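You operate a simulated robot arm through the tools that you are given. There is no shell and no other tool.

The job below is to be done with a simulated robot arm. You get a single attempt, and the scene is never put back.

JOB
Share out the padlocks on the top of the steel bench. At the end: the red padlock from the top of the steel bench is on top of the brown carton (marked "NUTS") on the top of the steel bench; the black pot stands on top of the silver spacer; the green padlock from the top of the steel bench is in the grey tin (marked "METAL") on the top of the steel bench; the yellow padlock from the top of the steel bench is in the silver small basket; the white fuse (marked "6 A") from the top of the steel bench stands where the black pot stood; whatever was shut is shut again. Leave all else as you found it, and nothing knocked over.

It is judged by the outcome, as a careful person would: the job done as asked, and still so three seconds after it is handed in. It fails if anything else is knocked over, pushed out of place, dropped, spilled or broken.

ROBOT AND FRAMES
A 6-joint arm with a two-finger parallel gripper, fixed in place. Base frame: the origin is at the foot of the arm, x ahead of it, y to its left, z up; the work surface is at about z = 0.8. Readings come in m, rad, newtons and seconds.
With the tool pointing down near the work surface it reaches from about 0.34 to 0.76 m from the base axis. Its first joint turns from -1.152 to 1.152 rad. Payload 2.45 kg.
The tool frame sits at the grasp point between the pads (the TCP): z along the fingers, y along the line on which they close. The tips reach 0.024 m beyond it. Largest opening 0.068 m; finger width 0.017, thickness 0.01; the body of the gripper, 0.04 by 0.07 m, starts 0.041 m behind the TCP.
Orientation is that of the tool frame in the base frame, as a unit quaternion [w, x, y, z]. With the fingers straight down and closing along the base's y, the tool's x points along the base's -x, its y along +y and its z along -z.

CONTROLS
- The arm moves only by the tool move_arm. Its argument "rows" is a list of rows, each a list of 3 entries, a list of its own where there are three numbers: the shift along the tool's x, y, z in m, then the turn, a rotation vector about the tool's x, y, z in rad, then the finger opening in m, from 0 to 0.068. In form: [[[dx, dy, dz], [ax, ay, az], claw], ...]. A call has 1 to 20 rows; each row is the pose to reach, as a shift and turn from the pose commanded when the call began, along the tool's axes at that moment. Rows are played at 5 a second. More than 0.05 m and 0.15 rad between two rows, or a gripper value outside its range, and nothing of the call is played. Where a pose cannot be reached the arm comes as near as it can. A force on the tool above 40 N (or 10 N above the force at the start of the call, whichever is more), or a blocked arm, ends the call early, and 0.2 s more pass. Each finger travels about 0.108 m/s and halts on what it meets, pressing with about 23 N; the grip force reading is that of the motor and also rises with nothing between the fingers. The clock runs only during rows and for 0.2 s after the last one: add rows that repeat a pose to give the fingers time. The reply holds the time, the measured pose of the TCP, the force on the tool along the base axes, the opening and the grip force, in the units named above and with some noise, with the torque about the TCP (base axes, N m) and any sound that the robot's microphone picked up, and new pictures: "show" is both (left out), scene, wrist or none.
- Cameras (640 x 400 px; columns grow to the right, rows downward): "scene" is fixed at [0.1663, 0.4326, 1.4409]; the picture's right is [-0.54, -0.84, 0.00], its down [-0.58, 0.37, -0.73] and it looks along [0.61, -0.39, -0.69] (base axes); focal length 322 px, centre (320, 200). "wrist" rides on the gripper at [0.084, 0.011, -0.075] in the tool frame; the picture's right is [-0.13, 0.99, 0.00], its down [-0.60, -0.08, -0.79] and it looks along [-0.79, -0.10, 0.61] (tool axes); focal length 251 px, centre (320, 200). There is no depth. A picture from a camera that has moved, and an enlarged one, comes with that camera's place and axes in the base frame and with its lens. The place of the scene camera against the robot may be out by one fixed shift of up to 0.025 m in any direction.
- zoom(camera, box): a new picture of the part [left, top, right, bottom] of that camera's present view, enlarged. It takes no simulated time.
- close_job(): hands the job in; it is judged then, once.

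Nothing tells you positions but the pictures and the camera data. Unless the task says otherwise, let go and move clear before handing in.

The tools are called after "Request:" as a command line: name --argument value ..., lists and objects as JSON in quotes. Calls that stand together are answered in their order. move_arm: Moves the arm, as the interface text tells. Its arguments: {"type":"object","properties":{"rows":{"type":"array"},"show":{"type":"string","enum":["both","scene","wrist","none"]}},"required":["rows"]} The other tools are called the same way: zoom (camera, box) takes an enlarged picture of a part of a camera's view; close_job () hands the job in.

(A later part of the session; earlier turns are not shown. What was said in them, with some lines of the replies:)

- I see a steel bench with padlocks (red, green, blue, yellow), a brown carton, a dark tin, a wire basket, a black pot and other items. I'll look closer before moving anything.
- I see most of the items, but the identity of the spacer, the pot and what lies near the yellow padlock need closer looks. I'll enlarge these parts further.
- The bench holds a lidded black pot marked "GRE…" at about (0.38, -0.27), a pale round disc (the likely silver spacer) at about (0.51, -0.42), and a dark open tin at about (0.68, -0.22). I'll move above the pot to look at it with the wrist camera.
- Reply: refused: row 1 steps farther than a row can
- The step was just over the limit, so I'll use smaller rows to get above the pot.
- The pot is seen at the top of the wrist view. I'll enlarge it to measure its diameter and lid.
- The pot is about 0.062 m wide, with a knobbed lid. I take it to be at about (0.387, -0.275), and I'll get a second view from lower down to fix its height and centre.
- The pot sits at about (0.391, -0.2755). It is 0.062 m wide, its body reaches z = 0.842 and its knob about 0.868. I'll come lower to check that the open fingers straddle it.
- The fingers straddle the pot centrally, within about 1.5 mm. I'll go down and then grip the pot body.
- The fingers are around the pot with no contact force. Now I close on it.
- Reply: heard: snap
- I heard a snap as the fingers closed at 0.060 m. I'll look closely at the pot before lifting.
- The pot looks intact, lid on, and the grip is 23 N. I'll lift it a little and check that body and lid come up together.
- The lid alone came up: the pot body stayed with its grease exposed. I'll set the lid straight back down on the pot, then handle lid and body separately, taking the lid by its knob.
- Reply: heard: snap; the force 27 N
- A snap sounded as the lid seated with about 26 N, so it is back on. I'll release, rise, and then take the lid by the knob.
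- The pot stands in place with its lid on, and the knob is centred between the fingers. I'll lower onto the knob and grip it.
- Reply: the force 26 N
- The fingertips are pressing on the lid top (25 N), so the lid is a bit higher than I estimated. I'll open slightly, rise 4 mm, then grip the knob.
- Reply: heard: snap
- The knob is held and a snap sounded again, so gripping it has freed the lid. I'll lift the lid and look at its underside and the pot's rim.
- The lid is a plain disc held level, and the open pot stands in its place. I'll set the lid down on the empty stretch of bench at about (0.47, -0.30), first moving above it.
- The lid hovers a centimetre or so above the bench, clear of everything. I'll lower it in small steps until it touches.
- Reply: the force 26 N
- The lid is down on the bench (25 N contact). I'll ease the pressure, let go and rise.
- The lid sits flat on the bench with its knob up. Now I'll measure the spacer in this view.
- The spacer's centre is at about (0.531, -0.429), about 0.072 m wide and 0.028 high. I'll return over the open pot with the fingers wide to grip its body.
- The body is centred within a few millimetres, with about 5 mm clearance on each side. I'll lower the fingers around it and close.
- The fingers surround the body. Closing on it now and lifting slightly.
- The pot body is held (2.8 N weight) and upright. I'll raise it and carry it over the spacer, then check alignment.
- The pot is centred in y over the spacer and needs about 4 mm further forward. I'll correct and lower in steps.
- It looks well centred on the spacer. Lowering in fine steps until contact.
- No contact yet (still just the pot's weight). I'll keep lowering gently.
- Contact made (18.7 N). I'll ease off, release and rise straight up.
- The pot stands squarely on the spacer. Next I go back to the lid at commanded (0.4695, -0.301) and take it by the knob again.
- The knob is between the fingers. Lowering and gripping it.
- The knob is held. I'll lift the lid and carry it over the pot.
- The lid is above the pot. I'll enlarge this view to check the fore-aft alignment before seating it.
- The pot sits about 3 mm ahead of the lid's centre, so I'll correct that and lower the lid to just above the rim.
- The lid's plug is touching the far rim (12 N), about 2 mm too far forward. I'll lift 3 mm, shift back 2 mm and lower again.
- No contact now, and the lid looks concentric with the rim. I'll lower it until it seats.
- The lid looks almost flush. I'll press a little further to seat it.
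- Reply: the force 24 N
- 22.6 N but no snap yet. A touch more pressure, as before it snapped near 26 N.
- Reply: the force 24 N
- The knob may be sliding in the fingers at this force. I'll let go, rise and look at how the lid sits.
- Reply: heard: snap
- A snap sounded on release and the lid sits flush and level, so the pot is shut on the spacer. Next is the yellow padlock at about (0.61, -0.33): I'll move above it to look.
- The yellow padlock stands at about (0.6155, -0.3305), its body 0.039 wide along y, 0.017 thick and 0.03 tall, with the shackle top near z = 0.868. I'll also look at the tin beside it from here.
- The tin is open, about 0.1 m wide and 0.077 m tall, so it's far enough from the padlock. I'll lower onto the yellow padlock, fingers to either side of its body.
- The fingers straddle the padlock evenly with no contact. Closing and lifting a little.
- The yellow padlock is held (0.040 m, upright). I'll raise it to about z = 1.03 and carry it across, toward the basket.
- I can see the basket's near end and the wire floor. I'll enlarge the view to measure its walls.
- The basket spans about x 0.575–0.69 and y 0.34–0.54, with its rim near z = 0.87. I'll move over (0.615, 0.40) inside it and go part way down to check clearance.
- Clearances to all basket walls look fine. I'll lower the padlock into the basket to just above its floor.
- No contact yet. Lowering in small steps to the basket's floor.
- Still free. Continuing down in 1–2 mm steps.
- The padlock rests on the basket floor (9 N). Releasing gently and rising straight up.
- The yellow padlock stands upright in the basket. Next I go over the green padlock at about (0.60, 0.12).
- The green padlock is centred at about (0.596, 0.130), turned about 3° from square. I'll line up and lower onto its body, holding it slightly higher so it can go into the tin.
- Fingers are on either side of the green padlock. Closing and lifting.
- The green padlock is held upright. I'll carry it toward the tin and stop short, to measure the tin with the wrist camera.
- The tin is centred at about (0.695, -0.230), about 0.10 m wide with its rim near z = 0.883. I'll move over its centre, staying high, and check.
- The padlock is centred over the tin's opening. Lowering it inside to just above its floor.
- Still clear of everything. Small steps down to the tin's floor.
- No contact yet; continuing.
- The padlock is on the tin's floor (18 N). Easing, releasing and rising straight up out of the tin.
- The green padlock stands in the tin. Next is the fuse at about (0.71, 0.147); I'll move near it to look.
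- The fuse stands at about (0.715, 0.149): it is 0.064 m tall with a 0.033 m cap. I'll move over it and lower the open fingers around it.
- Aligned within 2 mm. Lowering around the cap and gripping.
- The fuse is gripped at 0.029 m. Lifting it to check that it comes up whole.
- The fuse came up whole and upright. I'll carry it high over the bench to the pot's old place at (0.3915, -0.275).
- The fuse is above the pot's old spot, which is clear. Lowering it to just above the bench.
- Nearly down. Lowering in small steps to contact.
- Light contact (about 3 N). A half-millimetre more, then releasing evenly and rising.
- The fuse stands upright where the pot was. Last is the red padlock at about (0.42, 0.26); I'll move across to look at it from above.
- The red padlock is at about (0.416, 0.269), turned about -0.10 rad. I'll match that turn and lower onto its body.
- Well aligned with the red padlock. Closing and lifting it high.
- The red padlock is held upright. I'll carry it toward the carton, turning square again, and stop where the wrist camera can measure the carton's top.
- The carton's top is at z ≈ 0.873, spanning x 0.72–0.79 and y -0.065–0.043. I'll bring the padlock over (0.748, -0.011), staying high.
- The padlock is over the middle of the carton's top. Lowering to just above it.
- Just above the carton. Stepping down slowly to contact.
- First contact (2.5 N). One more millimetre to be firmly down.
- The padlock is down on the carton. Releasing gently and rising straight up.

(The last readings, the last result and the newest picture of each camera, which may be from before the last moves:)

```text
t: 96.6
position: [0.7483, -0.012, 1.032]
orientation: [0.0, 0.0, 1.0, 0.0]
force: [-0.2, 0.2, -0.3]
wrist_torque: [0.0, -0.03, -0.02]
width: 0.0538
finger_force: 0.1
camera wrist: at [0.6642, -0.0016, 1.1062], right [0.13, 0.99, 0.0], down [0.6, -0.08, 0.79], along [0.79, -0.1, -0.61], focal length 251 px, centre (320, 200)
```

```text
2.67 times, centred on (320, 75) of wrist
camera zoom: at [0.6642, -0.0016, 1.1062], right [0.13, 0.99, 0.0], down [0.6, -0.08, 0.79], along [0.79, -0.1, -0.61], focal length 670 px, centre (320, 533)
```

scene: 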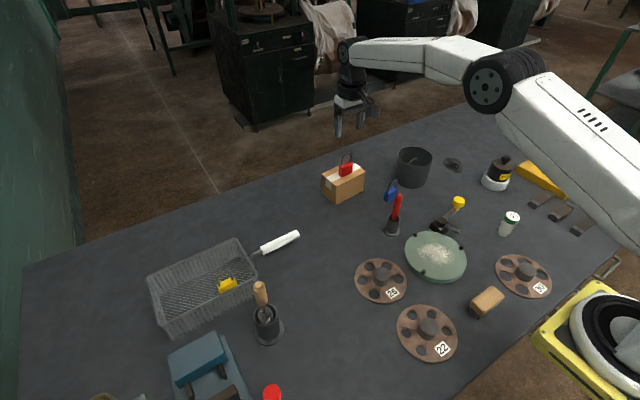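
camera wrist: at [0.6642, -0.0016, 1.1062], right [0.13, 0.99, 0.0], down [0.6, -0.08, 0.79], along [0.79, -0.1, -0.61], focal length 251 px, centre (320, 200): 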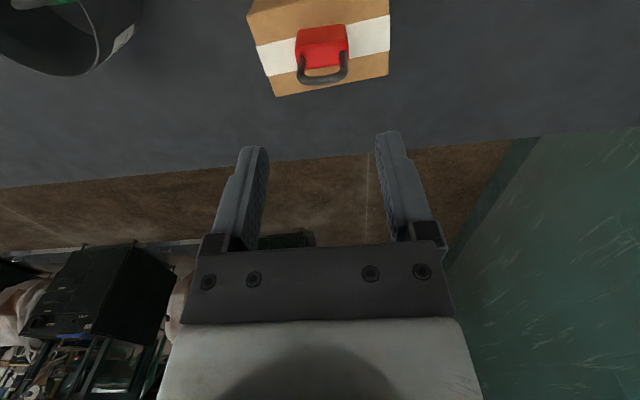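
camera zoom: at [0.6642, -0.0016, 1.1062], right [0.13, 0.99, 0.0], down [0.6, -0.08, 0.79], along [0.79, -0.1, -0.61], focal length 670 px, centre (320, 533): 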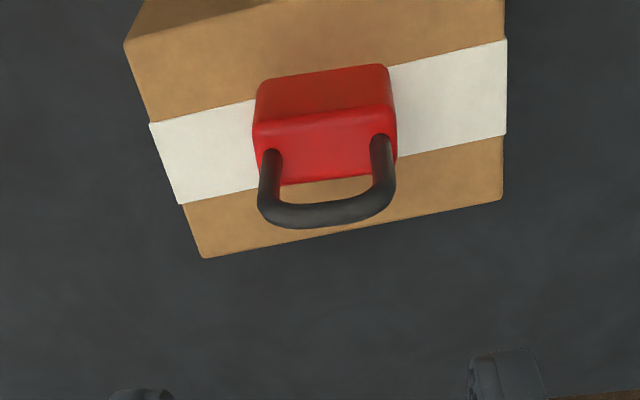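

All five placements look right. I'll check the pot lid and the rest of the bench closely before handing in.

Request:
zoom --camera "scene" --box '[475, 145, 525, 195]'

Request:
zoom --camera "scene" --box '[380, 130, 540, 250]'

Request:
zoom --camera "scene" --box '[140, 220, 360, 400]'

```text
8.00 times, centred on (500, 170) of scene
camera zoom: at [0.1663, 0.4326, 1.4409], right [-0.54, -0.84, 0.0], down [-0.58, 0.37, -0.73], along [0.61, -0.39, -0.69], focal length 2574 px, centre (-1120, 440)
```

zoom: 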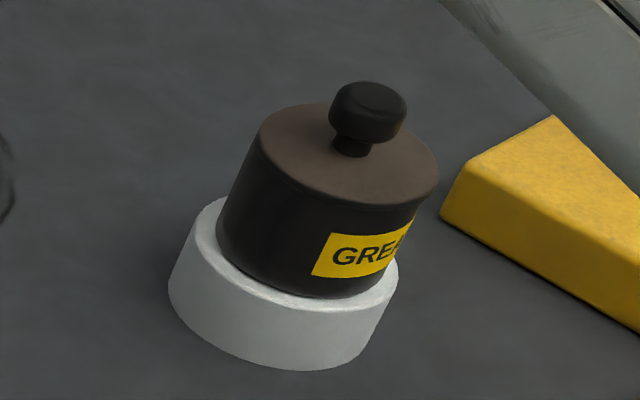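

```text
3.33 times, centred on (460, 190) of scene
camera zoom: at [0.1663, 0.4326, 1.4409], right [-0.54, -0.84, 0.0], down [-0.58, 0.37, -0.73], along [0.61, -0.39, -0.69], focal length 1072 px, centre (-147, 233)
```

zoom: 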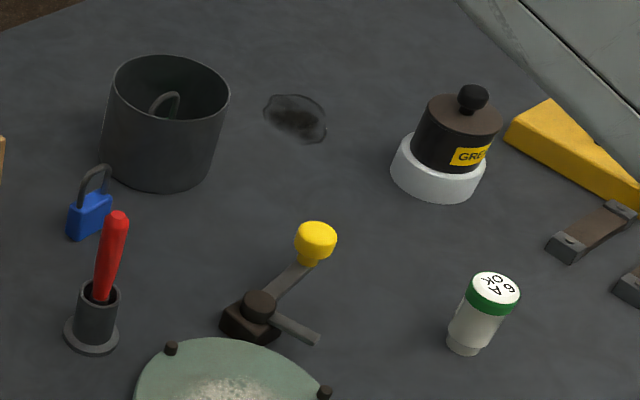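

```text
2.22 times, centred on (250, 310) of scene
camera zoom: at [0.1663, 0.4326, 1.4409], right [-0.54, -0.84, 0.0], down [-0.58, 0.37, -0.73], along [0.61, -0.39, -0.69], focal length 715 px, centre (476, -44)
```

zoom: 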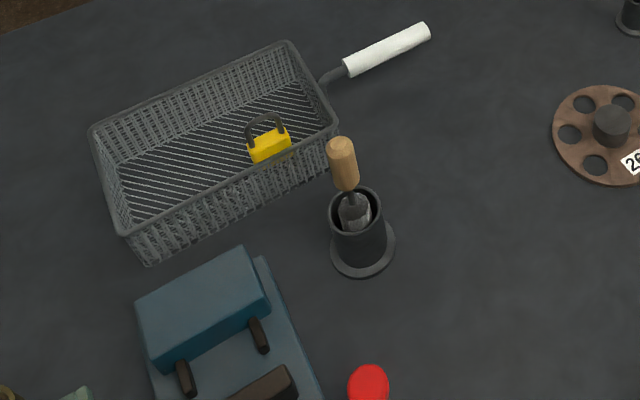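

Everything is in place: the pot's lid sits at its original height on the body, and nothing else has moved. I'll bring the arm back clear, near its starting pose, and take a last look.

Request:
move_arm --rows '[[[0.0316, -0.0217, -0.007], [0, 0, 0], 0.06], [[0.0632, -0.0434, -0.014], [0, 0, 0], 0.068], [[0.0948, -0.0651, -0.021], [0, 0, 0], 0.068], [[0.1264, -0.0868, -0.028], [0, 0, 0], 0.068], [[0.158, -0.1085, -0.035], [0, 0, 0], 0.068], [[0.1896, -0.1302, -0.042], [0, 0, 0], 0.068], [[0.2212, -0.1519, -0.049], [0, 0, 0], 0.068], [[0.2528, -0.1736, -0.056], [0, 0, 0], 0.068], [[0.2844, -0.1953, -0.063], [0, 0, 0], 0.068], [[0.316, -0.217, -0.07], [0, 0, 0], 0.068], [[0.316, -0.217, -0.07], [0, 0, 0], 0.068]]' --show "both"

Request:
zoom --camera "scene" --box '[300, 120, 640, 330]'

Request:
zoom --camera "wrist" --box '[120, 60, 360, 220]'

```text
t: 99.0
position: [0.4315, -0.228, 1.1021]
orientation: [0.001, 0.0, 1.0, 0.0]
force: [-0.3, -0.5, -0.4]
wrist_torque: [0.0, 0.0, 0.01]
width: 0.0682
finger_force: 0.0
camera wrist: at [0.3456, -0.2173, 1.1754], right [0.13, 0.99, 0.0], down [0.6, -0.08, 0.79], along [0.79, -0.1, -0.61], focal length 251 px, centre (320, 200)
```

scene: 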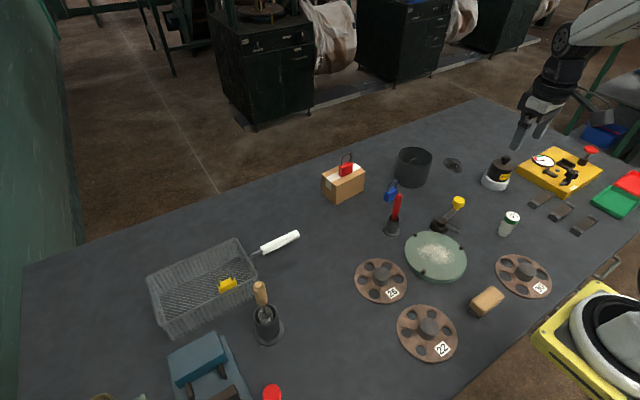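
wrist: 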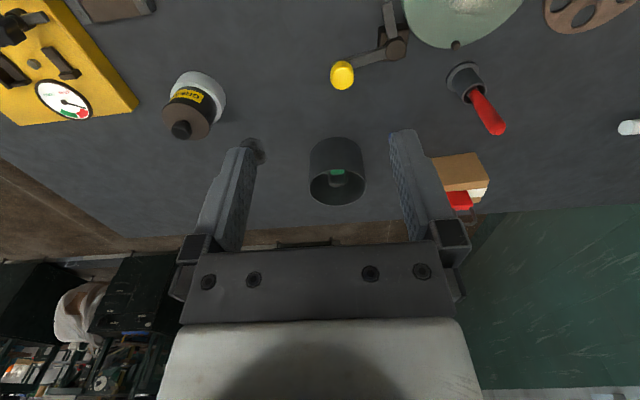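

```text
1.88 times, centred on (470, 225) of scene
camera zoom: at [0.1663, 0.4326, 1.4409], right [-0.54, -0.84, 0.0], down [-0.58, 0.37, -0.73], along [0.61, -0.39, -0.69], focal length 606 px, centre (38, 153)
```

zoom: 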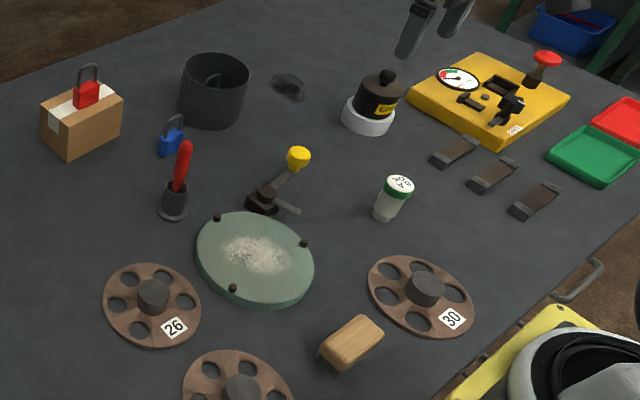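

```text
2.50 times, centred on (240, 140) of wrist
camera zoom: at [0.3456, -0.2173, 1.1754], right [0.13, 0.99, 0.0], down [0.6, -0.08, 0.79], along [0.79, -0.1, -0.61], focal length 629 px, centre (520, 350)
```

zoom: 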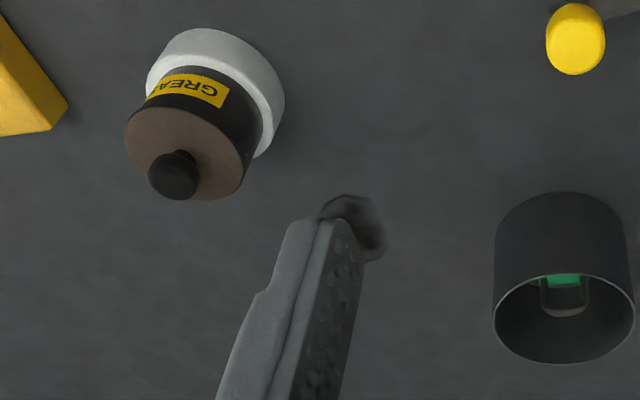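

The bench is as asked: red padlock on the carton, green in the tin, yellow in the basket. The pot is shut and standing on the spacer, and the fuse stands in the pot's old place. The arm is clear, so I'm handing the job in.

Request:
close_job

```text
The job is handed in.
```

The job is handed in, and every item was where you asked in the last pictures I took:

- **Red padlock:** it stands on top of the brown carton.
- **Green padlock:** it stands on the floor of the grey tin.
- **Yellow padlock:** it stands in the wire basket.
- **Black pot:** it stands on the spacer with its lid on.
- **Fuse:** the "6 A" fuse stands where the pot was.

**Lid came off:** My first attempt to lift the pot pulled off only the lid. I put the lid aside on the bench, moved the open pot onto the spacer, and put the lid back. It snapped on when I let go and sits at its original height. I saw no grease spilled.

**Labels not read:** I never read "NUTS" on the carton or "METAL" on the tin, because no view showed that text. I went by them being the only carton and the only tin on the bench. I also took the pale round disc as the silver spacer, since nothing else on the bench fitted.

I saw nothing else knocked over or moved.
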